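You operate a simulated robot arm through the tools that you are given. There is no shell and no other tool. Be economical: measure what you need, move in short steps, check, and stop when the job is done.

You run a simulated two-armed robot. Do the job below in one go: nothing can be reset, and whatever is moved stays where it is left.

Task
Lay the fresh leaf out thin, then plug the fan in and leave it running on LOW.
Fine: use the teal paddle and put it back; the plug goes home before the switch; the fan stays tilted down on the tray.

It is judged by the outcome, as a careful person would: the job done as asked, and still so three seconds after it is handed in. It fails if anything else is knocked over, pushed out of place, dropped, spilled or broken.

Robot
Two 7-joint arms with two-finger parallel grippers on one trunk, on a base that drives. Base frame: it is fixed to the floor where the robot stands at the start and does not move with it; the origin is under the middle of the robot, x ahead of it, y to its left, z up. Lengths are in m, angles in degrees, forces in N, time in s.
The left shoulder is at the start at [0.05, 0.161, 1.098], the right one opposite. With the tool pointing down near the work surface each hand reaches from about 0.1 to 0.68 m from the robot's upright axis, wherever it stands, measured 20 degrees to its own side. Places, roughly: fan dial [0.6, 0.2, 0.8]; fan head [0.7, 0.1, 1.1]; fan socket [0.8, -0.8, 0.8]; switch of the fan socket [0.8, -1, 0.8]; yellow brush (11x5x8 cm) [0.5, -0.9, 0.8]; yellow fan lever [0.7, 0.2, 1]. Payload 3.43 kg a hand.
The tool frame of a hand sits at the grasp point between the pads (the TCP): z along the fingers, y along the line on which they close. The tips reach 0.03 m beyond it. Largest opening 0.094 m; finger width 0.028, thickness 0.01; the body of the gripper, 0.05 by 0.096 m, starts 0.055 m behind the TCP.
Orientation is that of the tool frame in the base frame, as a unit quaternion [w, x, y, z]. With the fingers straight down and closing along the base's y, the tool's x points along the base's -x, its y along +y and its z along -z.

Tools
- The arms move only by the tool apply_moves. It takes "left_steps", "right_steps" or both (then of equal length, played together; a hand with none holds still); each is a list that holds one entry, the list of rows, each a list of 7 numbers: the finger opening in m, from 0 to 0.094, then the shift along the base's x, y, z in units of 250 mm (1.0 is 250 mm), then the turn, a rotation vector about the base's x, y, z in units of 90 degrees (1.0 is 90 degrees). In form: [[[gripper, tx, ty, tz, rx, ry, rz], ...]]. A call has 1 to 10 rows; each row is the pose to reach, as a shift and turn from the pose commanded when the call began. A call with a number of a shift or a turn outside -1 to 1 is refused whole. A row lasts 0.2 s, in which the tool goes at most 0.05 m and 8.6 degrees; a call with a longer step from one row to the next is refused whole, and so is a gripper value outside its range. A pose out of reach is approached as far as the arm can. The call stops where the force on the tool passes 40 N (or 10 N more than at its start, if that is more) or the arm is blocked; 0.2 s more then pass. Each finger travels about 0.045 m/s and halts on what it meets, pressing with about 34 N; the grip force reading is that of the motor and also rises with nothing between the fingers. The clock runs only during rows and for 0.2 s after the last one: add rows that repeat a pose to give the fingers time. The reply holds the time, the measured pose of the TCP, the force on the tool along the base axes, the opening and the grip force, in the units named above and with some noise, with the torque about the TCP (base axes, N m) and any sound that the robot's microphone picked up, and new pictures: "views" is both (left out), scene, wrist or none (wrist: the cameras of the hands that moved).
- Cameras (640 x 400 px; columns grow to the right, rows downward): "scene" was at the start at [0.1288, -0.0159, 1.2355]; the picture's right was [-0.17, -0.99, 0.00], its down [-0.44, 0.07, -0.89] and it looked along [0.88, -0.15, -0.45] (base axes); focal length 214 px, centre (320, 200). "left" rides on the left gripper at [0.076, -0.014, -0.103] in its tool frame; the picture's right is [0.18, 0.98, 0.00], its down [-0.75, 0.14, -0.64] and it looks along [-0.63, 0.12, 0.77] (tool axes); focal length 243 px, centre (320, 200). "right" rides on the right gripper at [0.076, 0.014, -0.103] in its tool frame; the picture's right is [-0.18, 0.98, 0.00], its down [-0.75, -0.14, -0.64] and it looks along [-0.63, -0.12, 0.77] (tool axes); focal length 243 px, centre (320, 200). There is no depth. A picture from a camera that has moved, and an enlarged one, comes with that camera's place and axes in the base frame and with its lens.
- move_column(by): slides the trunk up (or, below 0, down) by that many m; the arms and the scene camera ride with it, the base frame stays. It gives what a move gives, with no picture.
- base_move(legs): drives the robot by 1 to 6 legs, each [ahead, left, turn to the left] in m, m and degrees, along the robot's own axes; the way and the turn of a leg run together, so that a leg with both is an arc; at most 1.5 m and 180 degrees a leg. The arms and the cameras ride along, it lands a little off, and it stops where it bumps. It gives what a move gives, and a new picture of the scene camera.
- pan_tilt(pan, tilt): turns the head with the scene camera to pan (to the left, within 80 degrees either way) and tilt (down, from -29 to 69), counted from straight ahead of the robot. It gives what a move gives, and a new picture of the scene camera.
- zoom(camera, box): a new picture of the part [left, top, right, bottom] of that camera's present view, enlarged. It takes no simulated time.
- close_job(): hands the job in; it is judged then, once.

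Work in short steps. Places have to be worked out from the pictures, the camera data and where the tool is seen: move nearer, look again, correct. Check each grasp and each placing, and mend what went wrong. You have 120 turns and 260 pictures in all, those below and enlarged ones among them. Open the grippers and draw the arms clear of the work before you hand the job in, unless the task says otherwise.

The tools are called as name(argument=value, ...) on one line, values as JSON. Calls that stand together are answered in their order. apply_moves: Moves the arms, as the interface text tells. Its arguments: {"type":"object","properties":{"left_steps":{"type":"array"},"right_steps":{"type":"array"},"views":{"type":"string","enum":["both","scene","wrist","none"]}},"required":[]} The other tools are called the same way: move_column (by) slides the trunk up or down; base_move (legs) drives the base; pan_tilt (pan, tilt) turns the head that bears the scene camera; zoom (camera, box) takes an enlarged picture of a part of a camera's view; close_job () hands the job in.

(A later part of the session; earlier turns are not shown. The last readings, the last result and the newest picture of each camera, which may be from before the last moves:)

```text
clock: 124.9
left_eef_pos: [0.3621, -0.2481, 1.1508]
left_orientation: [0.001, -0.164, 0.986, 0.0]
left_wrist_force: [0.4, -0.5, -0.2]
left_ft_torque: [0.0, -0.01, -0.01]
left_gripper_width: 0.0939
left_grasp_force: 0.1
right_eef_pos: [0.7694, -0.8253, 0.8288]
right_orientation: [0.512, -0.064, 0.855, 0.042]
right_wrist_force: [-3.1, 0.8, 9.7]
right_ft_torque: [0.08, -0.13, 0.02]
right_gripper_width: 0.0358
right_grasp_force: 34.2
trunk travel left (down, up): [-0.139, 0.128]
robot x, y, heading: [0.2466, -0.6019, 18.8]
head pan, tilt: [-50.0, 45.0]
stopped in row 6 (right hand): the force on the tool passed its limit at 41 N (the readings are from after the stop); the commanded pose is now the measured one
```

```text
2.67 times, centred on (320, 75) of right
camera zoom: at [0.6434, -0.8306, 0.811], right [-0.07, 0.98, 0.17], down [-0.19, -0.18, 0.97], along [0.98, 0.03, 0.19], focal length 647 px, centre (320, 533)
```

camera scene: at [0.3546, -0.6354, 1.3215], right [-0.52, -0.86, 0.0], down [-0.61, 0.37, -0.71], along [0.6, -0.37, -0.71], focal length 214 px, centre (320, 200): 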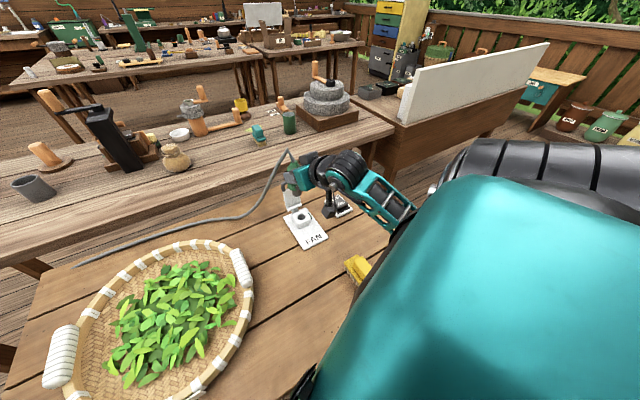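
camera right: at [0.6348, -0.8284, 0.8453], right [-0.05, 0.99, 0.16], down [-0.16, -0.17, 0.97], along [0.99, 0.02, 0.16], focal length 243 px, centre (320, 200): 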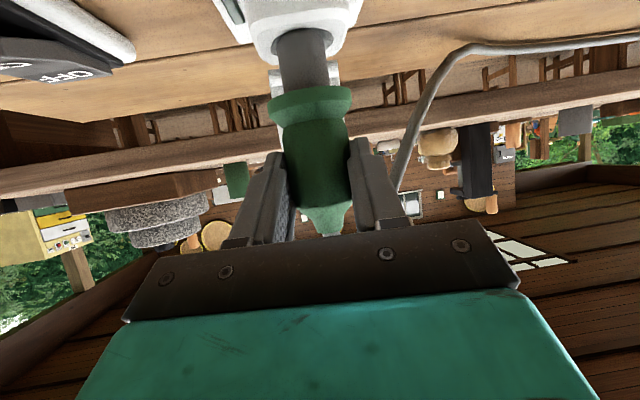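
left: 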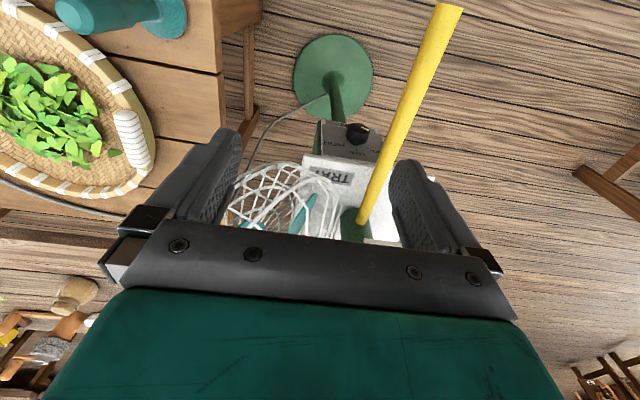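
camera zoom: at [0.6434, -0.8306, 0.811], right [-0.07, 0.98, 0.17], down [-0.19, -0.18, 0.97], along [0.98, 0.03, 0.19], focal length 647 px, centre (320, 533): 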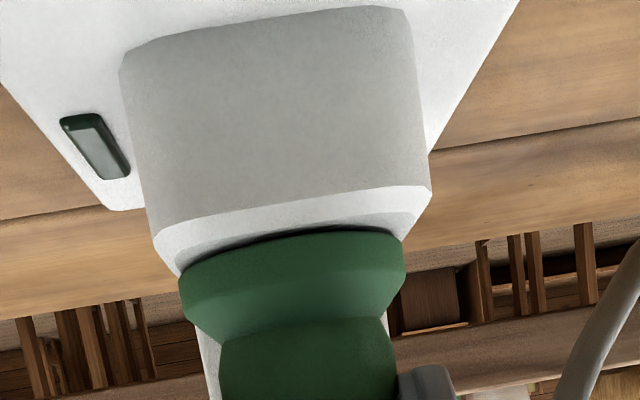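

Flange is at the boss. One more firm press to be sure it's home.

apply_moves(right_steps=[[[0.0, 0, 0, -0.01, 0, 0.012, 0], [0.0, 0, 0, -0.02, 0, 0.012, 0], [0.0, 0, 0, -0.03, 0, 0.012, 0], [0.0, 0, 0, -0.04, 0, 0.012, 0]]], views="none")

zoom(camera="right", box=[200, 0, 440, 150])

```text
clock: 125.9
left_eef_pos: [0.3604, -0.2491, 1.1511]
left_orientation: [0.001, -0.163, 0.987, -0.001]
left_wrist_force: [-0.3, -0.2, -0.2]
left_ft_torque: [0.0, 0.03, -0.01]
left_gripper_width: 0.0939
left_grasp_force: 0.0
right_eef_pos: [0.7707, -0.8263, 0.829]
right_orientation: [0.513, -0.065, 0.855, 0.043]
right_wrist_force: [-16.0, -0.9, 12.9]
right_ft_torque: [-0.05, 0.53, -0.01]
right_gripper_width: 0.0358
right_grasp_force: 33.8
trunk travel left (down, up): [-0.139, 0.128]
robot x, y, heading: [0.2514, -0.609, 18.8]
head pan, tilt: [-50.0, 45.0]
stopped in row 4 (right hand): the force on the tool passed its limit at 42 N (the readings are from after the stop); the commanded pose is now the measured one
```

```text
2.67 times, centred on (320, 75) of right
camera zoom: at [0.6437, -0.8306, 0.8105], right [-0.07, 0.98, 0.17], down [-0.19, -0.18, 0.97], along [0.98, 0.03, 0.2], focal length 647 px, centre (320, 533)
```

zoom: 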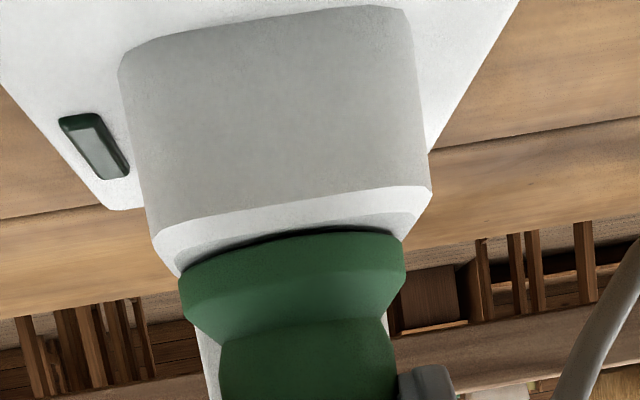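

It doesn't go further: seated. Open and withdraw backwards.

apply_moves(right_steps=[[[0.05, 0, 0, 0, 0, 0, 0], [0.07, 0, 0, 0, 0, 0, 0], [0.09, 0, 0, 0, 0, 0, 0], [0.09, 0, 0, 0, 0, 0, 0], [0.09, -0.09, -0.015, 0.05, 0, 0, 0], [0.09, -0.2, -0.03, 0.1, 0, 0, 0], [0.09, -0.34, -0.05, 0.18, 0, 0, 0], [0.09, -0.46, -0.07, 0.26, 0, 0, 0]]], views="wrist")

zoom(camera="scene", box=[260, 130, 380, 230])

zoom(camera="right", box=[200, 0, 440, 150])

```text
clock: 127.7
left_eef_pos: [0.3637, -0.2486, 1.1513]
left_orientation: [0.0, -0.164, 0.986, 0.0]
left_wrist_force: [-0.5, 0.2, 0.0]
left_ft_torque: [-0.01, 0.0, -0.02]
left_gripper_width: 0.0942
left_grasp_force: 0.0
right_eef_pos: [0.6755, -0.8555, 0.8672]
right_orientation: [0.511, -0.064, 0.856, 0.043]
right_wrist_force: [-0.3, 0.3, 0.7]
right_ft_torque: [-0.01, -0.03, 0.01]
right_gripper_width: 0.09
right_grasp_force: 0.0
right hand out of reach, approached as far as the arm can: row 8
trunk travel left (down, up): [-0.139, 0.128]
robot x, y, heading: [0.2454, -0.6026, 18.6]
head pan, tilt: [-50.0, 45.0]
camera right: at [0.5484, -0.8606, 0.8508], right [-0.07, 0.98, 0.17], down [-0.18, -0.18, 0.97], along [0.98, 0.03, 0.19], focal length 243 px, centre (320, 200)
```

right: 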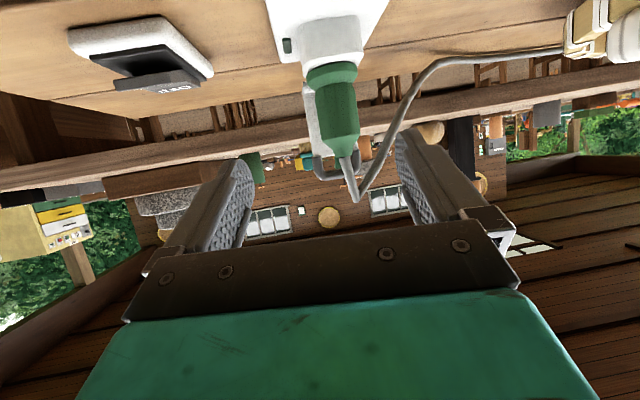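

```text
4.00 times, centred on (320, 180) of scene
camera zoom: at [0.3533, -0.6361, 1.2217], right [-0.52, -0.86, 0.0], down [-0.6, 0.37, -0.71], along [0.6, -0.37, -0.71], focal length 858 px, centre (320, 280)
```

zoom: 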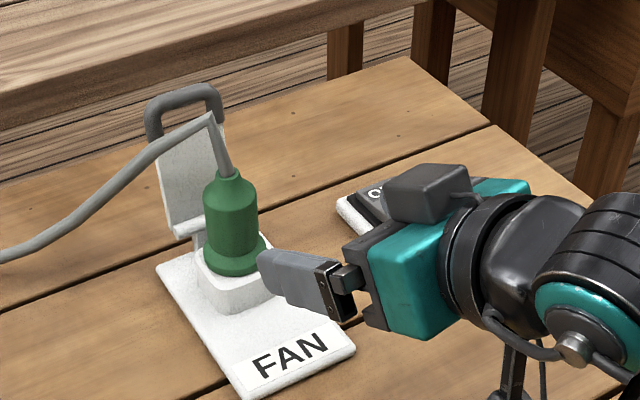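

```text
2.67 times, centred on (320, 75) of right
camera zoom: at [0.5484, -0.8606, 0.8508], right [-0.07, 0.98, 0.17], down [-0.18, -0.18, 0.97], along [0.98, 0.03, 0.19], focal length 647 px, centre (320, 533)
```

zoom: 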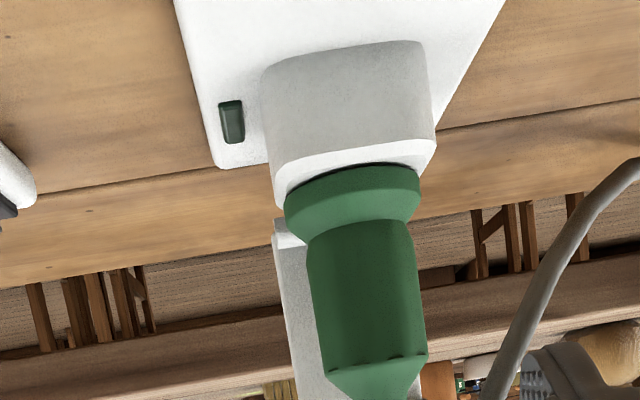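

Plug sits fully on the boss. Now the rocker: raise the hand, turn it back to pointing down and close the fingers.

apply_moves(right_steps=[[[0.09, -0.02, -0.02, 0.12, -0.013, 0.084, 0], [0.06, -0.04, -0.04, 0.26, -0.027, 0.168, 0], [0.03, -0.06, -0.06, 0.38, -0.04, 0.252, 0], [0.0, -0.06, -0.08, 0.48, -0.053, 0.336, 0], [0.0, -0.06, -0.1, 0.5, -0.067, 0.42, 0], [0.0, -0.06, -0.12, 0.5, -0.08, 0.504, 0], [0.0, -0.06, -0.12, 0.5, -0.094, 0.588, 0], [0.0, -0.06, -0.12, 0.5, -0.107, 0.671, 0], [0.0, -0.06, -0.12, 0.5, -0.107, 0.671, 0]]], views="both")

zoom(camera="scene", box=[270, 140, 370, 215])

```text
clock: 129.7
left_eef_pos: [0.3639, -0.2474, 1.1508]
left_orientation: [0.001, -0.163, 0.987, 0.0]
left_wrist_force: [-0.1, -0.8, -0.8]
left_ft_torque: [-0.01, 0.01, -0.02]
left_gripper_width: 0.0939
left_grasp_force: 0.0
right_eef_pos: [0.6603, -0.8852, 0.9938]
right_orientation: [0.003, -0.074, 0.997, 0.001]
right_wrist_force: [0.1, -0.4, -0.3]
right_ft_torque: [0.0, 0.02, 0.03]
right_gripper_width: 0.0001
right_grasp_force: 33.2
right hand out of reach, approached as far as the arm can: row 1, 2, 3, 4
trunk travel left (down, up): [-0.139, 0.128]
robot x, y, heading: [0.2438, -0.6078, 18.9]
head pan, tilt: [-50.0, 45.0]
camera scene: at [0.3534, -0.6361, 1.2217], right [-0.52, -0.86, 0.0], down [-0.6, 0.37, -0.71], along [0.6, -0.37, -0.71], focal length 214 px, centre (320, 200)
camera right: at [0.5836, -0.8825, 1.0968], right [0.03, 1.0, 0.0], down [0.76, -0.03, 0.65], along [0.65, -0.02, -0.76], focal length 243 px, centre (320, 200)
```

scene: 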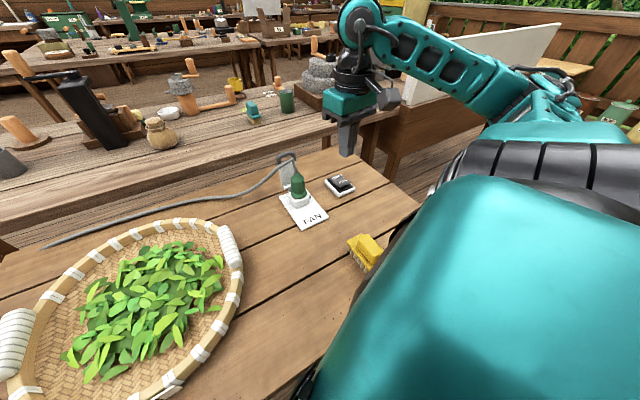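
right: 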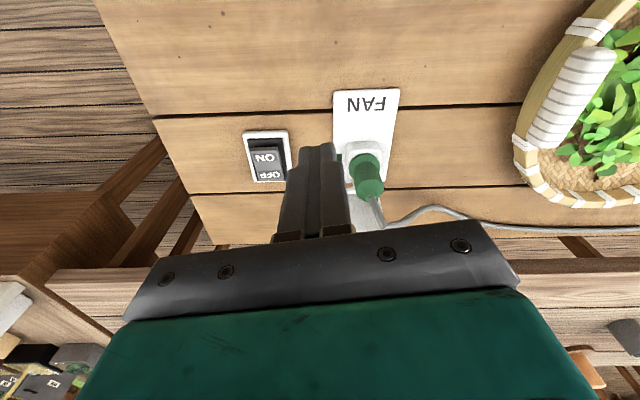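

```text
5.33 times, centred on (320, 178) of scene
camera zoom: at [0.3534, -0.6361, 1.2217], right [-0.52, -0.86, 0.0], down [-0.6, 0.37, -0.71], along [0.6, -0.37, -0.71], focal length 1144 px, centre (320, 320)
```

zoom: 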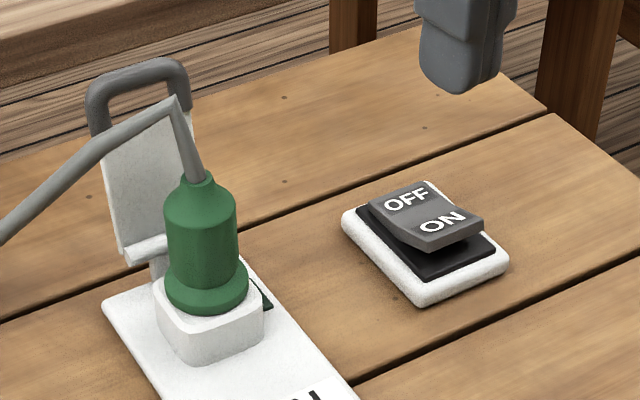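

The rocker's near (ON) end is raised; ON end ≈ (0.743,-0.958), z≈0.80. Bring closed fingertips above it.

apply_moves(right_steps=[[[0.0, 0.12, -0.1, -0.08, 0, 0, 0], [0.0, 0.24, -0.2, -0.16, 0, 0, 0], [0.0, 0.33, -0.29, -0.26, 0, 0, 0], [0.0, 0.33, -0.29, -0.4, 0, 0, 0], [0.0, 0.33, -0.29, -0.52, 0, 0, 0], [0.0, 0.33, -0.29, -0.52, 0, 0, 0]]], views="wrist")

zoom(camera="scene", box=[270, 140, 370, 215])

```text
clock: 131.1
left_eef_pos: [0.3645, -0.2476, 1.1499]
left_orientation: [0.0, -0.163, 0.987, 0.0]
left_wrist_force: [1.4, 0.7, -0.9]
left_ft_torque: [-0.01, -0.02, -0.02]
left_gripper_width: 0.0942
left_grasp_force: 0.0
right_eef_pos: [0.7455, -0.9571, 0.865]
right_orientation: [0.004, -0.074, 0.997, 0.0]
right_wrist_force: [0.6, 0.5, 0.3]
right_ft_torque: [0.0, 0.01, -0.01]
right_gripper_width: 0.0
right_grasp_force: 33.4
trunk travel left (down, up): [-0.139, 0.128]
robot x, y, heading: [0.2461, -0.6052, 18.6]
head pan, tilt: [-50.0, 45.0]
camera right: at [0.6677, -0.9539, 0.9677], right [0.03, 1.0, 0.0], down [0.76, -0.03, 0.65], along [0.65, -0.02, -0.76], focal length 243 px, centre (320, 200)
```

right: 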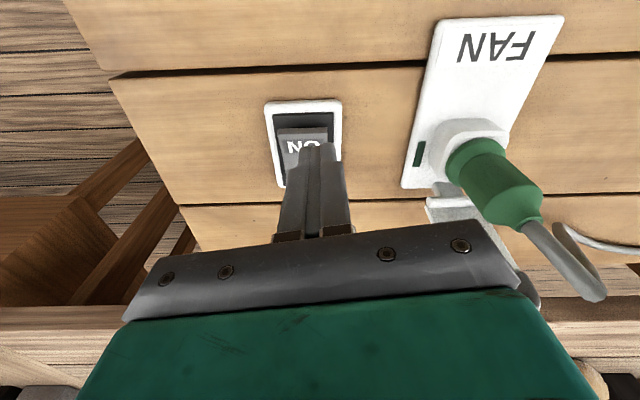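

```text
5.33 times, centred on (320, 178) of scene
camera zoom: at [0.3534, -0.6361, 1.2217], right [-0.52, -0.86, 0.0], down [-0.6, 0.37, -0.71], along [0.6, -0.37, -0.71], focal length 1144 px, centre (320, 320)
```

zoom: 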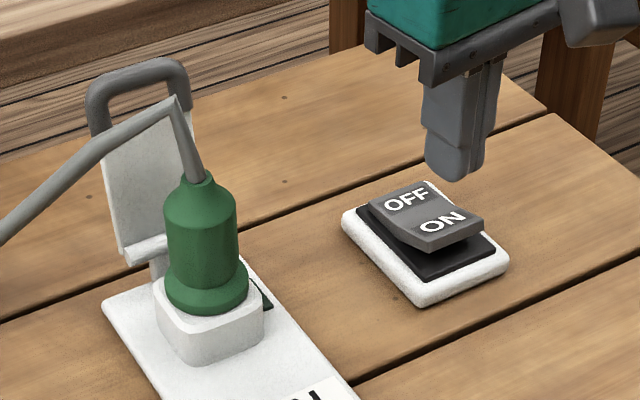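

Wrist view: ON end centre ≈ (0.75,-0.967). Shift and press down until it gives.

apply_moves(right_steps=[[[0.0, 0.01, -0.038, -0.04, 0, 0, 0], [0.0, 0.01, -0.038, -0.09, 0, 0, 0], [0.0, 0.01, -0.038, -0.13, 0, 0, 0], [0.0, 0.01, -0.038, -0.16, 0, 0, 0], [0.0, 0.01, -0.038, -0.185, 0, 0, 0], [0.0, 0.01, -0.038, -0.205, 0, 0, 0]]], views="wrist")

zoom(camera="scene", box=[270, 140, 370, 215])

```text
clock: 132.5
left_eef_pos: [0.3638, -0.2484, 1.1505]
left_orientation: [0.0, -0.163, 0.987, -0.001]
left_wrist_force: [-0.1, 0.0, 0.0]
left_ft_torque: [0.0, 0.03, 0.01]
left_gripper_width: 0.0942
left_grasp_force: 0.0
right_eef_pos: [0.7475, -0.9671, 0.8134]
right_orientation: [0.004, -0.075, 0.997, 0.0]
right_wrist_force: [-0.1, -1.0, 0.5]
right_ft_torque: [-0.03, 0.0, -0.02]
right_gripper_width: 0.0003
right_grasp_force: 33.0
trunk travel left (down, up): [-0.139, 0.128]
robot x, y, heading: [0.2444, -0.6056, 18.8]
head pan, tilt: [-50.0, 45.0]
camera right: at [0.6697, -0.9644, 0.916], right [0.03, 1.0, 0.0], down [0.76, -0.03, 0.65], along [0.65, -0.02, -0.76], focal length 243 px, centre (320, 200)
```

right: 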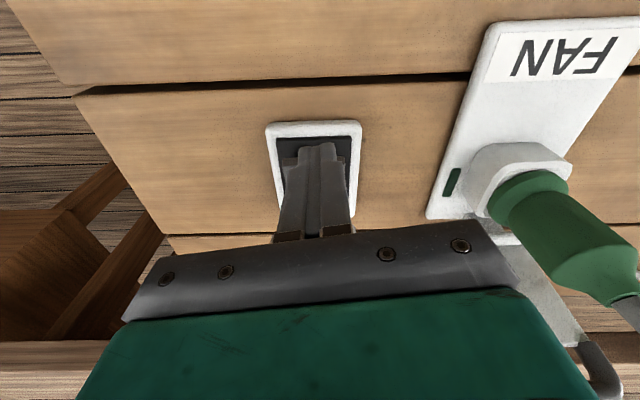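

```text
5.33 times, centred on (320, 178) of scene
camera zoom: at [0.3534, -0.6361, 1.2217], right [-0.52, -0.86, 0.0], down [-0.6, 0.37, -0.71], along [0.6, -0.37, -0.71], focal length 1144 px, centre (320, 320)
```

zoom: 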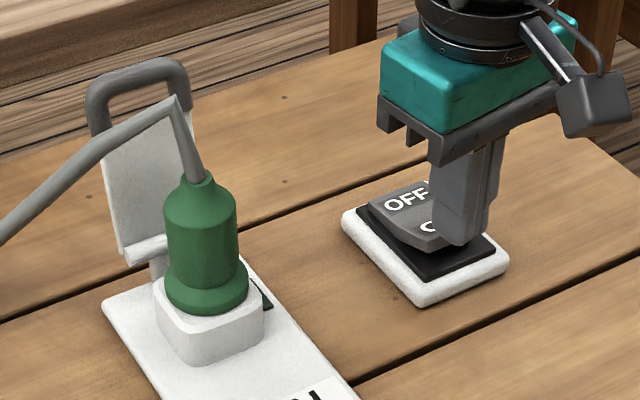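

Tip seems at the rocker's front edge without pressing it. Raise, shift 12 mm further in and press again.

apply_moves(right_steps=[[[0.0, 0, 0, 0.1, 0, 0, 0], [0.0, 0.05, 0, 0.1, 0, 0, 0], [0.0, 0.05, 0, 0.06, 0, 0, 0], [0.0, 0.05, 0, 0.03, 0, 0, 0], [0.0, 0.05, 0, 0.0, 0, 0, 0], [0.0, 0.05, 0, -0.02, 0, 0, 0], [0.0, 0.05, 0, -0.04, 0, 0, 0], [0.0, 0.05, 0, -0.05, 0, 0, 0]]], views="none")

zoom(camera="scene", box=[270, 140, 370, 215])

```text
clock: 134.3
left_eef_pos: [0.363, -0.2479, 1.1514]
left_orientation: [0.0, -0.163, 0.987, -0.001]
left_wrist_force: [0.6, -0.5, -0.3]
left_ft_torque: [0.01, -0.03, 0.0]
left_gripper_width: 0.0942
left_grasp_force: 0.1
right_eef_pos: [0.7597, -0.9671, 0.7997]
right_orientation: [0.004, -0.074, 0.997, 0.0]
right_wrist_force: [-0.5, 0.0, 2.8]
right_ft_torque: [0.0, 0.01, 0.0]
right_gripper_width: 0.0
right_grasp_force: 32.9
trunk travel left (down, up): [-0.139, 0.128]
robot x, y, heading: [0.2497, -0.6036, 18.9]
head pan, tilt: [-50.0, 45.0]
```

```text
5.33 times, centred on (320, 178) of scene
camera zoom: at [0.3532, -0.636, 1.2217], right [-0.52, -0.86, 0.0], down [-0.6, 0.37, -0.71], along [0.6, -0.37, -0.71], focal length 1144 px, centre (320, 320)
```

zoom: 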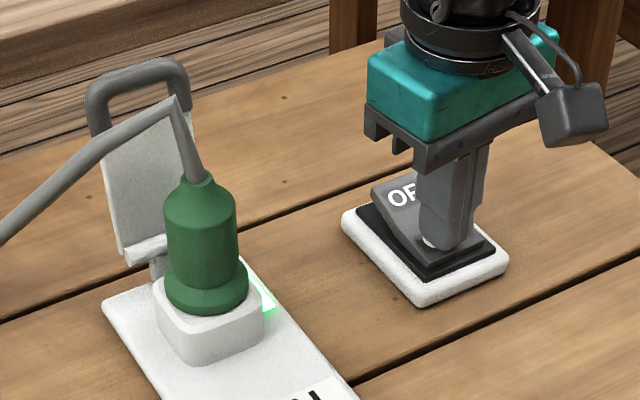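

The rocker flipped to ON and the socket's indicator lights green. Lift off and draw the hand back.

apply_moves(right_steps=[[[0.0, 0, 0, 0.15, 0, 0, 0], [0.0, 0, 0, 0.33, 0, 0, 0], [0.0, -0.05, 0, 0.5, 0, 0, 0], [0.0, -0.2, 0, 0.65, 0, 0, 0], [0.0, -0.38, 0, 0.7, 0, 0, 0], [0.0, -0.56, -0.02, 0.75, 0, 0, 0], [0.0, -0.7, -0.05, 0.8, 0, 0, 0], [0.0, -0.85, -0.05, 0.85, 0, 0, 0]]], views="none")

pan_tilt(pan=-10, tilt=35)

zoom(camera="scene", box=[380, 170, 560, 290])

```text
refused: row 4 steps farther than a row can; nothing moved
```

```text
clock: 135.3
left_eef_pos: [0.3647, -0.2486, 1.1508]
left_orientation: [0.0, -0.163, 0.987, -0.001]
left_wrist_force: [-0.4, -0.6, 0.4]
left_ft_torque: [0.0, 0.02, -0.01]
left_gripper_width: 0.0941
left_grasp_force: 0.0
right_eef_pos: [0.7598, -0.9682, 0.8]
right_orientation: [0.004, -0.075, 0.997, 0.0]
right_wrist_force: [-0.2, -0.8, 2.4]
right_ft_torque: [-0.01, -0.05, 0.02]
right_gripper_width: 0.0002
right_grasp_force: 33.1
trunk travel left (down, up): [-0.139, 0.128]
robot x, y, heading: [0.248, -0.6024, 18.8]
head pan, tilt: [-10.0, 35.0]
camera scene: at [0.3708, -0.5805, 1.2365], right [0.15, -0.99, 0.0], down [-0.57, -0.09, -0.82], along [0.81, 0.12, -0.57], focal length 214 px, centre (320, 200)
```

scene: 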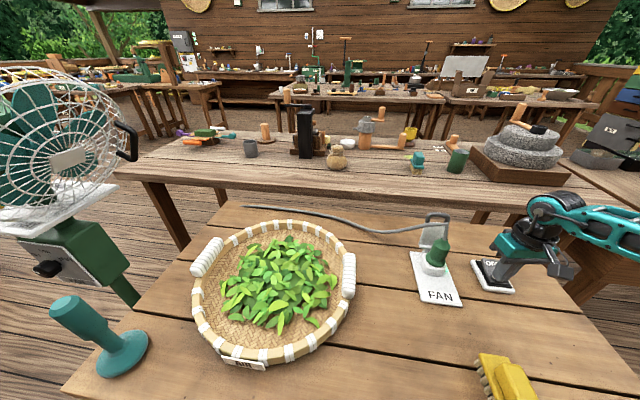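

```text
3.33 times, centred on (470, 230) of scene
camera zoom: at [0.3708, -0.5805, 1.2365], right [0.15, -0.99, 0.0], down [-0.57, -0.09, -0.82], along [0.81, 0.12, -0.57], focal length 715 px, centre (-180, 100)
```

zoom: 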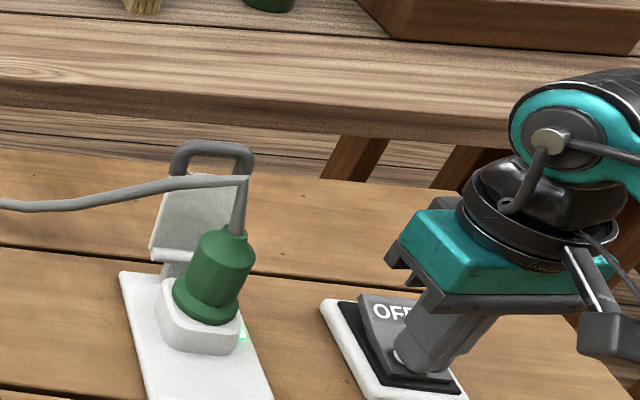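

Redo with shorter steps.

apply_moves(right_steps=[[[0.0, 0, 0, 0.15, 0, 0, 0], [0.0, 0, 0, 0.33, 0, 0, 0], [0.0, -0.04, 0, 0.5, 0, 0, 0], [0.0, -0.16, 0, 0.63, 0, 0, 0], [0.0, -0.33, 0, 0.7, 0, 0, 0], [0.0, -0.5, -0.02, 0.75, 0, 0, 0], [0.0, -0.66, -0.05, 0.8, 0, 0, 0], [0.0, -0.82, -0.05, 0.85, 0, 0, 0], [0.0, -0.95, -0.05, 0.85, 0, 0, 0]]], views="scene")

zoom(camera="scene", box=[380, 170, 560, 290])

zoom(camera="scene", box=[0, 50, 240, 290])

```text
clock: 137.3
left_eef_pos: [0.3625, -0.2494, 1.1504]
left_orientation: [0.001, -0.164, 0.987, -0.001]
left_wrist_force: [0.2, -0.2, 0.1]
left_ft_torque: [-0.01, -0.01, -0.03]
left_gripper_width: 0.094
left_grasp_force: 0.1
right_eef_pos: [0.5193, -0.9797, 1.015]
right_orientation: [0.005, -0.076, 0.997, 0.001]
right_wrist_force: [-0.9, 0.5, 0.2]
right_ft_torque: [0.0, 0.02, 0.0]
right_gripper_width: 0.0
right_grasp_force: 33.1
trunk travel left (down, up): [-0.139, 0.128]
robot x, y, heading: [0.2496, -0.6091, 18.8]
head pan, tilt: [-10.0, 35.0]
camera scene: at [0.3705, -0.5804, 1.2365], right [0.15, -0.99, 0.0], down [-0.57, -0.09, -0.82], along [0.81, 0.13, -0.57], focal length 214 px, centre (320, 200)
```

scene: 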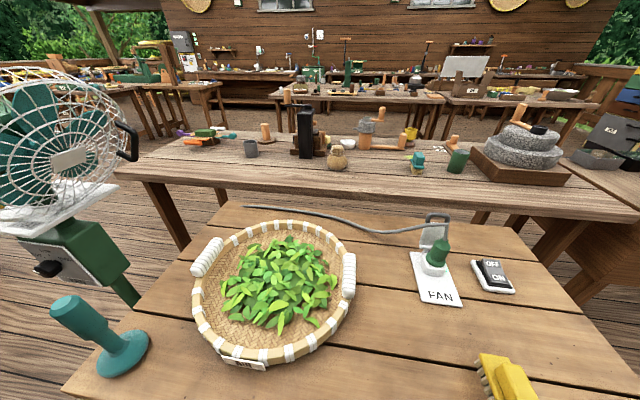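

```text
3.33 times, centred on (470, 230) of scene
camera zoom: at [0.3705, -0.5804, 1.2365], right [0.15, -0.99, 0.0], down [-0.57, -0.09, -0.82], along [0.81, 0.13, -0.57], focal length 715 px, centre (-180, 100)
```

zoom: 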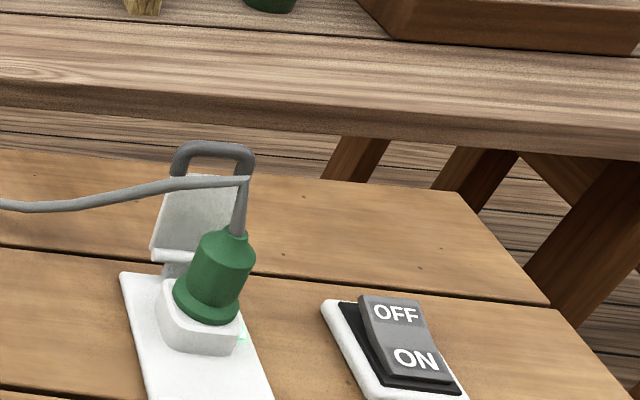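

```text
1.67 times, centred on (120, 170) of scene
camera zoom: at [0.3705, -0.5804, 1.2365], right [0.15, -0.99, 0.0], down [-0.57, -0.09, -0.82], along [0.81, 0.13, -0.57], focal length 358 px, centre (653, 250)
```

zoom: 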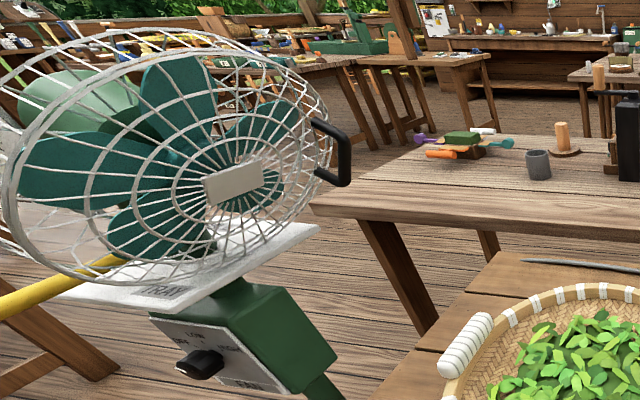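

Plug in, rocker ON, indicator lit, fan still off at its dial. Now drive back and over to the fan for the dial.

base_move(legs=[[-0.26, 0, 0], [0, 0, -18.8], [0, 0.66, 0]])

pan_tilt(pan=12, tilt=35)

zoom(camera="scene", box=[240, 110, 440, 270])

```text
clock: 146.0
left_eef_pos: [0.2196, 0.2725, 1.1499]
left_orientation: [0.0, -0.008, 1.0, 0.0]
left_wrist_force: [0.1, 0.4, 0.6]
left_ft_torque: [0.02, 0.0, 0.01]
left_gripper_width: 0.0941
left_grasp_force: 0.1
right_eef_pos: [0.1423, -0.4737, 1.0137]
right_orientation: [0.004, 0.082, 0.997, -0.001]
right_wrist_force: [-0.1, -0.4, -0.6]
right_ft_torque: [0.02, 0.02, 0.03]
right_gripper_width: 0.0001
right_grasp_force: 32.8
trunk travel left (down, up): [-0.139, 0.128]
robot x, y, heading: [0.0039, -0.0288, 0.9]
head pan, tilt: [-10.0, 35.0]
camera scene: at [0.124, -0.0469, 1.2365], right [-0.16, -0.99, 0.0], down [-0.57, 0.09, -0.82], along [0.81, -0.13, -0.57], focal length 214 px, centre (320, 200)
```

scene: 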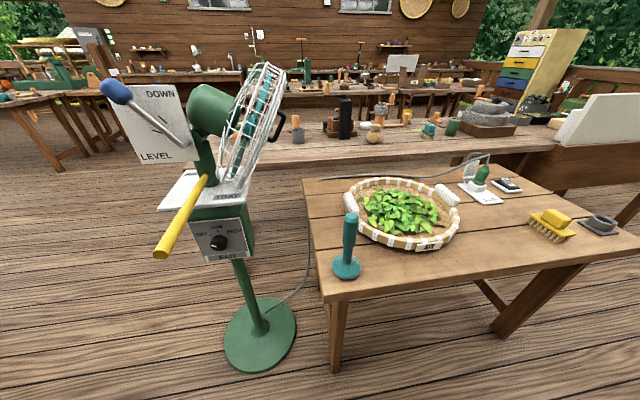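

```text
clock: 146.9
left_eef_pos: [0.2198, 0.2711, 1.1508]
left_orientation: [0.0, -0.008, 1.0, 0.0]
left_wrist_force: [0.0, -0.6, -0.3]
left_ft_torque: [0.0, -0.01, -0.02]
left_gripper_width: 0.0939
left_grasp_force: 0.1
right_eef_pos: [0.1419, -0.4731, 1.0133]
right_orientation: [0.005, 0.081, 0.997, 0.0]
right_wrist_force: [0.1, -1.1, 0.9]
right_ft_torque: [0.02, -0.01, 0.0]
right_gripper_width: 0.0
right_grasp_force: 32.8
trunk travel left (down, up): [-0.139, 0.128]
robot x, y, heading: [-0.0007, -0.036, 0.9]
head pan, tilt: [12.0, 35.0]
camera scene: at [0.1229, -0.0135, 1.2365], right [0.22, -0.98, 0.0], down [-0.56, -0.13, -0.82], along [0.8, 0.18, -0.57], focal length 214 px, centre (320, 200)
```

scene: 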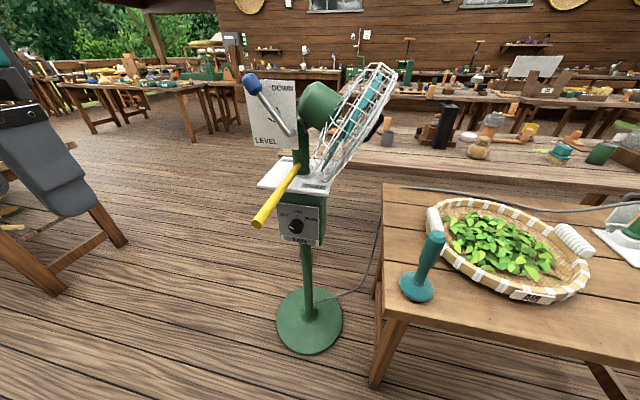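

```text
2.50 times, centred on (340, 190) of scene
camera zoom: at [0.1229, -0.0135, 1.2365], right [0.22, -0.98, 0.0], down [-0.56, -0.13, -0.82], along [0.8, 0.18, -0.57], focal length 536 px, centre (270, 225)
```

zoom: 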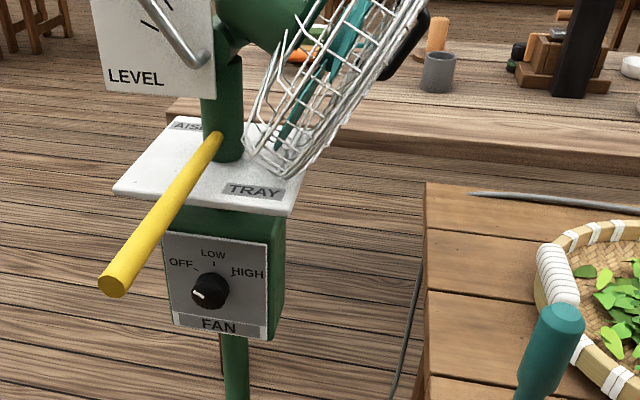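

zoom(camera="scene", box=[270, 195, 334, 250])

```text
7.27 times, centred on (302, 222) of scene
camera zoom: at [0.1229, -0.0135, 1.2365], right [0.22, -0.98, 0.0], down [-0.56, -0.13, -0.82], along [0.8, 0.18, -0.57], focal length 1560 px, centre (451, 36)
```

zoom: 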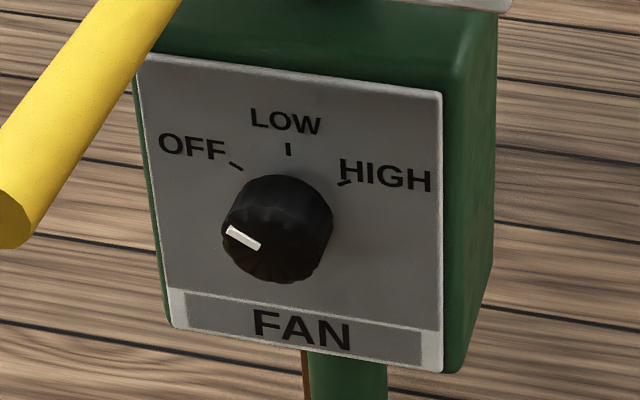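

Dial is at OFF (mark 60° left); LOW is straight up, so it needs +60° about the axis pointing into the panel. Knob ≈ (0.62,0.18,0.757), panel facing -x turned ~8°. I'll use the left hand with fingers horizontal; first lower the trunk and tilt the hand, well left of the yellow lever.

move_column(by=-0.08)

apply_moves(left_steps=[[[0.094, 0.04, 0.05, 0, 0.0125, -0.089, 0], [0.094, 0.1, 0.1, -0.05, 0.025, -0.178, 0], [0.094, 0.16, 0.15, -0.1, 0.0375, -0.267, 0], [0.094, 0.22, 0.2, -0.15, 0.05, -0.356, 0], [0.094, 0.28, 0.22, -0.2, 0.0625, -0.446, 0], [0.094, 0.34, 0.22, -0.25, 0.075, -0.535, 0], [0.094, 0.4, 0.22, -0.3, 0.0875, -0.624, 0], [0.094, 0.45, 0.22, -0.35, 0.1, -0.713, 0], [0.094, 0.48, 0.22, -0.4, 0.1125, -0.802, 0], [0.094, 0.5, 0.22, -0.45, 0.125, -0.89, 0]]], views="both")

```text
clock: 148.0
left_eef_pos: [0.2198, 0.2719, 1.0701]
left_orientation: [-0.001, -0.008, 1.0, -0.001]
left_wrist_force: [0.8, -0.3, -0.3]
left_ft_torque: [-0.03, 0.0, -0.01]
left_gripper_width: 0.0938
left_grasp_force: 0.0
right_eef_pos: [0.1417, -0.473, 0.9349]
right_orientation: [0.004, 0.081, 0.997, 0.0]
right_wrist_force: [-0.7, 0.0, 0.7]
right_ft_torque: [0.01, 0.0, 0.01]
right_gripper_width: 0.0
right_grasp_force: 33.6
trunk travel left (down, up): [-0.059, 0.208]
robot x, y, heading: [-0.0004, -0.0324, 0.8]
head pan, tilt: [12.0, 35.0]
```

```text
clock: 150.2
left_eef_pos: [0.3829, 0.3743, 0.9485]
left_orientation: [0.645, -0.005, 0.759, 0.086]
left_wrist_force: [0.5, -0.3, 1.9]
left_ft_torque: [-0.01, 0.11, 0.08]
left_gripper_width: 0.0943
left_grasp_force: 0.0
left hand out of reach, approached as far as the arm can: row 5, 6, 7, 8, 9, 10
right_eef_pos: [0.1402, -0.472, 0.9334]
right_orientation: [0.005, 0.082, 0.997, -0.001]
right_wrist_force: [-0.3, -0.4, 1.0]
right_ft_torque: [-0.04, -0.03, -0.04]
right_gripper_width: 0.0
right_grasp_force: 32.9
trunk travel left (down, up): [-0.059, 0.208]
robot x, y, heading: [-0.0023, -0.0332, 0.8]
head pan, tilt: [12.0, 35.0]
camera scene: at [0.1227, -0.0128, 1.1566], right [0.22, -0.97, 0.0], down [-0.56, -0.13, -0.82], along [0.8, 0.18, -0.57], focal length 214 px, centre (320, 200)
camera left: at [0.272, 0.3532, 0.888], right [-0.15, 0.99, -0.06], down [-0.52, -0.03, 0.86], along [0.84, 0.16, 0.51], focal length 243 px, centre (320, 200)
```

scene: 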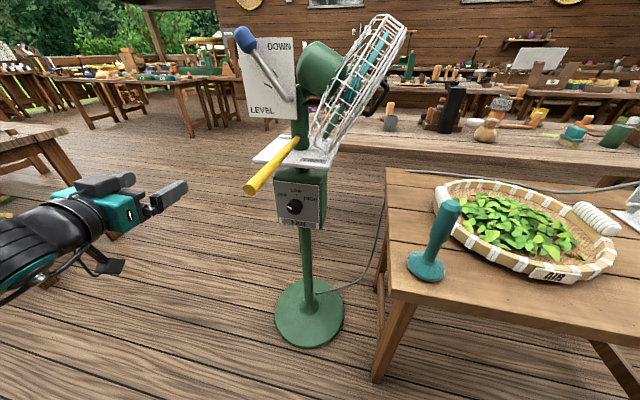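
left: 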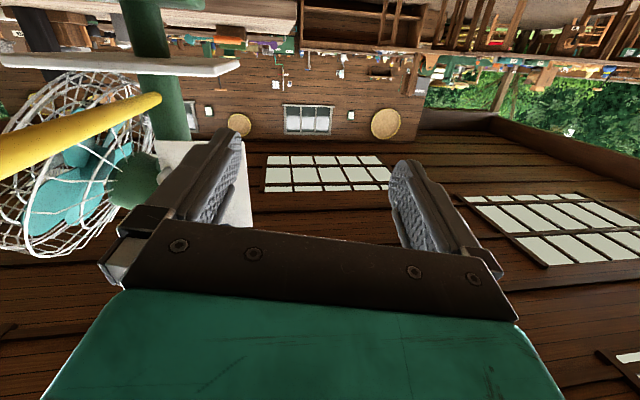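

Hand nearly horizontal, yaw 8°. Lower it to the dial's height on the left, roll it by -30° for the turn, then move right to a standoff in front of the dial.

apply_moves(left_steps=[[[0.094, 0.0, 0.0, -0.17, -0.07, -0.035, 0], [0.094, 0.0, 0.0, -0.35, -0.15, -0.07, 0], [0.094, 0.0, 0.0, -0.53, -0.23, -0.105, 0], [0.094, 0.04, -0.04, -0.7, -0.316, -0.145, 0], [0.094, 0.08, -0.18, -0.766, -0.316, -0.145, 0], [0.094, 0.14, -0.35, -0.766, -0.316, -0.145, 0], [0.094, 0.2, -0.52, -0.766, -0.316, -0.145, 0], [0.094, 0.26, -0.69, -0.766, -0.316, -0.145, 0], [0.094, 0.32, -0.836, -0.766, -0.316, -0.145, 0], [0.094, 0.32, -0.836, -0.766, -0.316, -0.145, 0]]], views="both")

zoom(camera="scene", box=[210, 130, 370, 260])

```text
clock: 152.4
left_eef_pos: [0.3715, 0.4073, 0.8624]
left_orientation: [0.702, -0.171, 0.683, -0.107]
left_wrist_force: [0.2, 1.7, 0.1]
left_ft_torque: [0.0, -0.02, 0.0]
left_gripper_width: 0.0937
left_grasp_force: 0.0
left hand out of reach, approached as far as the arm can: row 2, 3, 4, 5, 6, 7, 8, 9, 10
right_eef_pos: [0.1413, -0.4718, 0.9347]
right_orientation: [0.003, 0.081, 0.997, 0.001]
right_wrist_force: [0.0, 0.9, -0.5]
right_ft_torque: [0.01, 0.0, 0.05]
right_gripper_width: 0.0
right_grasp_force: 33.4
trunk travel left (down, up): [-0.059, 0.208]
robot x, y, heading: [-0.0049, -0.0316, 0.7]
head pan, tilt: [12.0, 35.0]
camera scene: at [0.1229, -0.0133, 1.1565], right [0.22, -0.97, 0.0], down [-0.56, -0.13, -0.82], along [0.8, 0.18, -0.57], focal length 214 px, centre (320, 200)
camera left: at [0.2743, 0.3539, 0.7977], right [-0.07, 0.83, -0.55], down [-0.68, 0.36, 0.63], along [0.72, 0.42, 0.54], focal length 243 px, centre (320, 200)
```

scene: 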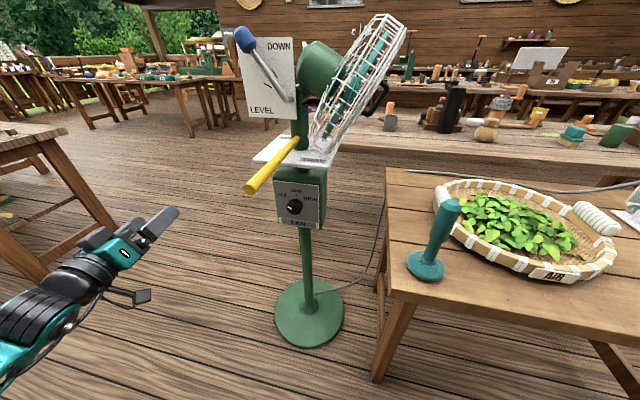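
left: 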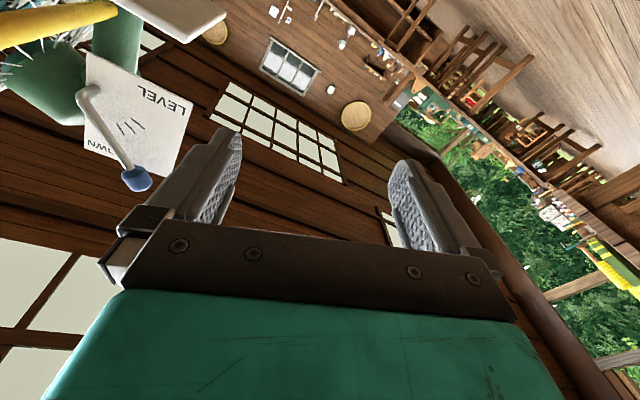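

```text
3.08 times, centred on (290, 195) of scene
camera zoom: at [0.1229, -0.0133, 1.1565], right [0.22, -0.97, 0.0], down [-0.56, -0.13, -0.82], along [0.8, 0.18, -0.57], focal length 660 px, centre (412, 215)
```

zoom: 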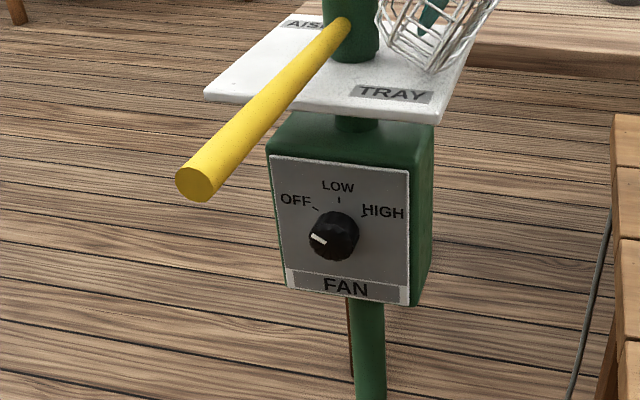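

The left arm can't come inward enough here; its orientation is right, so I bring it by the base: trunk down 5.5 cm, then drive right and ahead (hand passes ~10 cm under the yellow lever).

move_column(by=-0.055)

base_move(legs=[[0, -0.22, 0]])

pan_tilt(pan=40, tilt=35)

```text
clock: 153.4
left_eef_pos: [0.3699, 0.4066, 0.8071]
left_orientation: [0.702, -0.17, 0.683, -0.106]
left_wrist_force: [-0.7, -1.0, 0.6]
left_ft_torque: [-0.01, 0.02, 0.03]
left_gripper_width: 0.0939
left_grasp_force: 0.0
right_eef_pos: [0.1425, -0.4736, 0.8796]
right_orientation: [0.004, 0.081, 0.997, -0.001]
right_wrist_force: [0.9, -0.5, -0.2]
right_ft_torque: [0.0, 0.01, 0.01]
right_gripper_width: 0.0001
right_grasp_force: 32.6
trunk travel left (down, up): [-0.004, 0.263]
robot x, y, heading: [0.0029, -0.0334, 0.5]
head pan, tilt: [12.0, 35.0]
```

```text
clock: 156.0
left_eef_pos: [0.3771, 0.1825, 0.8083]
left_orientation: [0.702, -0.168, 0.683, -0.109]
left_wrist_force: [-0.4, -0.2, -1.2]
left_ft_torque: [0.04, 0.01, 0.03]
left_gripper_width: 0.094
left_grasp_force: 0.2
right_eef_pos: [0.1407, -0.6949, 0.8798]
right_orientation: [0.005, 0.085, 0.996, 0.0]
right_wrist_force: [0.0, 0.4, -0.5]
right_ft_torque: [0.0, -0.01, -0.01]
right_gripper_width: 0.0002
right_grasp_force: 33.4
trunk travel left (down, up): [-0.004, 0.263]
robot x, y, heading: [-0.0004, -0.2522, 0.5]
head pan, tilt: [12.0, 35.0]
camera scene: at [0.1254, -0.2359, 1.1015], right [0.21, -0.98, 0.0], down [-0.56, -0.12, -0.82], along [0.8, 0.18, -0.57], focal length 214 px, centre (320, 200)
```

scene: 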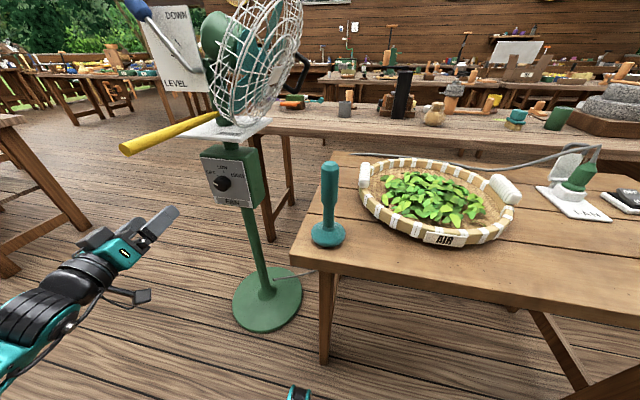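

```text
clock: 156.9
left_eef_pos: [0.3768, 0.1817, 0.8074]
left_orientation: [0.702, -0.169, 0.683, -0.109]
left_wrist_force: [-0.3, 0.4, 0.4]
left_ft_torque: [0.02, 0.01, 0.0]
left_gripper_width: 0.094
left_grasp_force: 0.0
right_eef_pos: [0.1399, -0.6956, 0.8801]
right_orientation: [0.004, 0.085, 0.996, 0.0]
right_wrist_force: [0.3, 0.0, 0.4]
right_ft_torque: [0.02, 0.0, -0.01]
right_gripper_width: 0.0
right_grasp_force: 33.0
trunk travel left (down, up): [-0.004, 0.263]
robot x, y, heading: [0.0018, -0.2542, 0.6]
head pan, tilt: [40.0, 35.0]
camera scene: at [0.1065, -0.1977, 1.1015], right [0.65, -0.76, 0.0], down [-0.44, -0.37, -0.82], along [0.62, 0.53, -0.57], focal length 214 px, centre (320, 200)
```

scene: 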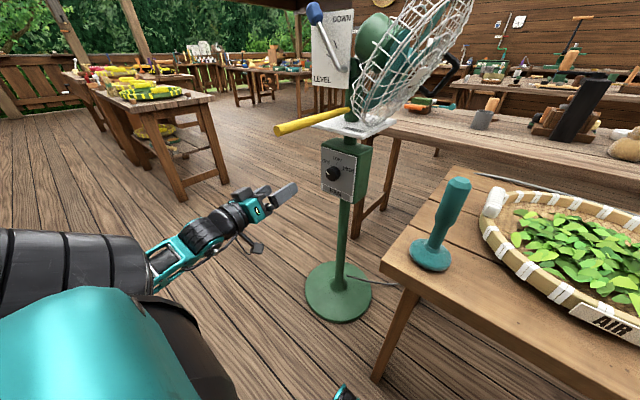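

Knob triangulated at (0.625,0.183,0.76). Drive ahead 0.1, then lower the hand to the knob's height.

base_move(legs=[[0.1, 0, 0]])

apply_moves(left_steps=[[[0.094, 0, 0, -0.06, 0, 0, 0], [0.094, 0, 0, -0.12, 0, 0, 0], [0.094, 0, 0, -0.19, 0, 0, 0], [0.094, 0, 0, -0.19, 0, 0, 0]]], views="both")

zoom(camera="scene", box=[180, 120, 380, 260])

```text
clock: 158.0
left_eef_pos: [0.4742, 0.1835, 0.8076]
left_orientation: [0.702, -0.17, 0.683, -0.109]
left_wrist_force: [0.0, 0.0, 0.3]
left_ft_torque: [0.02, 0.0, 0.04]
left_gripper_width: 0.0939
left_grasp_force: 0.1
right_eef_pos: [0.2404, -0.6944, 0.8802]
right_orientation: [0.003, 0.083, 0.997, 0.0]
right_wrist_force: [0.7, 0.1, -0.3]
right_ft_torque: [0.0, -0.01, 0.03]
right_gripper_width: 0.0001
right_grasp_force: 33.2
trunk travel left (down, up): [-0.004, 0.263]
robot x, y, heading: [0.0987, -0.2515, 0.5]
head pan, tilt: [40.0, 35.0]
camera scene: at [0.2051, -0.1966, 1.1015], right [0.65, -0.76, 0.0], down [-0.44, -0.37, -0.82], along [0.62, 0.53, -0.57], focal length 214 px, centre (320, 200)
```

scene: 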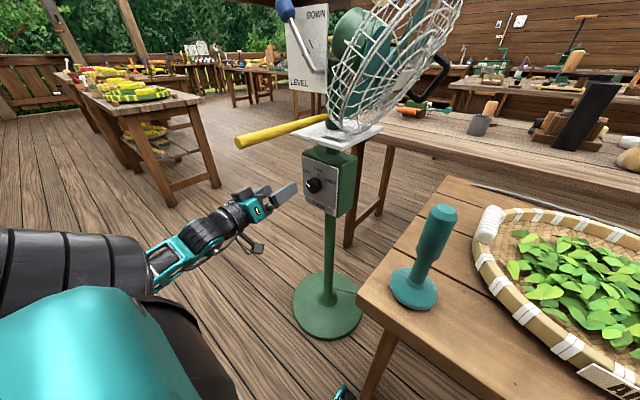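

```text
clock: 159.0
left_eef_pos: [0.4611, 0.2032, 0.7788]
left_orientation: [0.701, -0.167, 0.684, -0.11]
left_wrist_force: [-0.2, -0.3, 0.3]
left_ft_torque: [-0.02, 0.0, -0.02]
left_gripper_width: 0.094
left_grasp_force: 0.1
left hand out of reach, approached as far as the arm can: row 1, 2, 3, 4
right_eef_pos: [0.2416, -0.6937, 0.879]
right_orientation: [0.004, 0.083, 0.997, 0.0]
right_wrist_force: [-0.6, 0.2, -0.3]
right_ft_torque: [-0.07, 0.0, -0.02]
right_gripper_width: 0.0002
right_grasp_force: 33.5
trunk travel left (down, up): [-0.004, 0.263]
robot x, y, heading: [0.1008, -0.2564, 0.3]
head pan, tilt: [40.0, 35.0]
camera scene: at [0.2051, -0.1966, 1.1015], right [0.65, -0.76, 0.0], down [-0.44, -0.37, -0.82], along [0.62, 0.53, -0.57], focal length 214 px, centre (320, 200)
camera left: at [0.3635, 0.1511, 0.7141], right [-0.07, 0.83, -0.55], down [-0.68, 0.37, 0.64], along [0.73, 0.42, 0.54], focal length 243 px, centre (320, 200)
```

scene: 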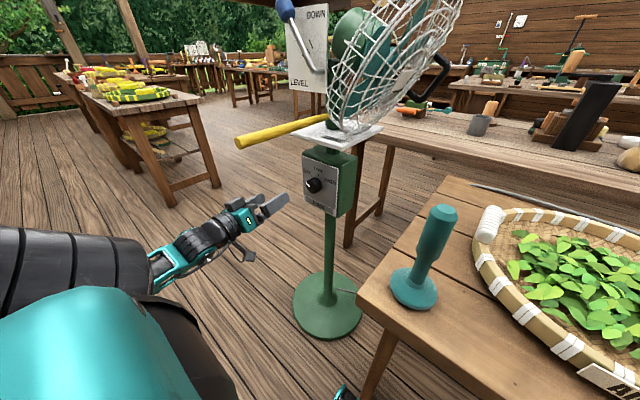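
left: 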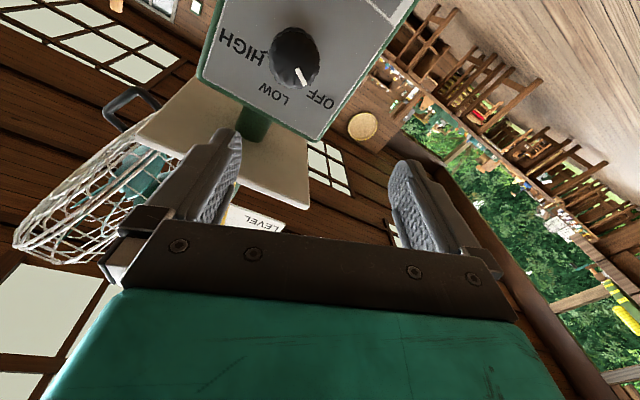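

```text
2.86 times, centred on (280, 190) of scene
camera zoom: at [0.2051, -0.1966, 1.1015], right [0.65, -0.76, 0.0], down [-0.44, -0.37, -0.82], along [0.62, 0.53, -0.57], focal length 613 px, centre (434, 229)
```

zoom: 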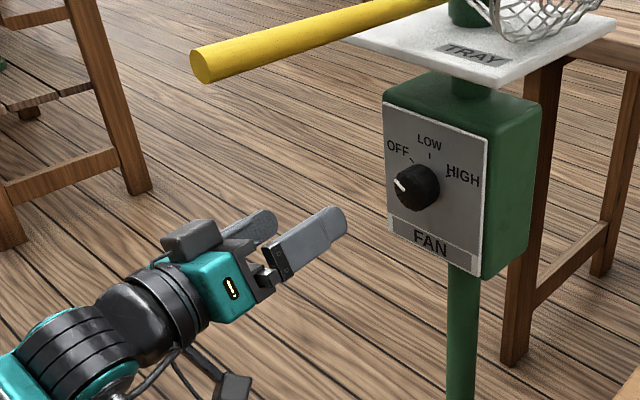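

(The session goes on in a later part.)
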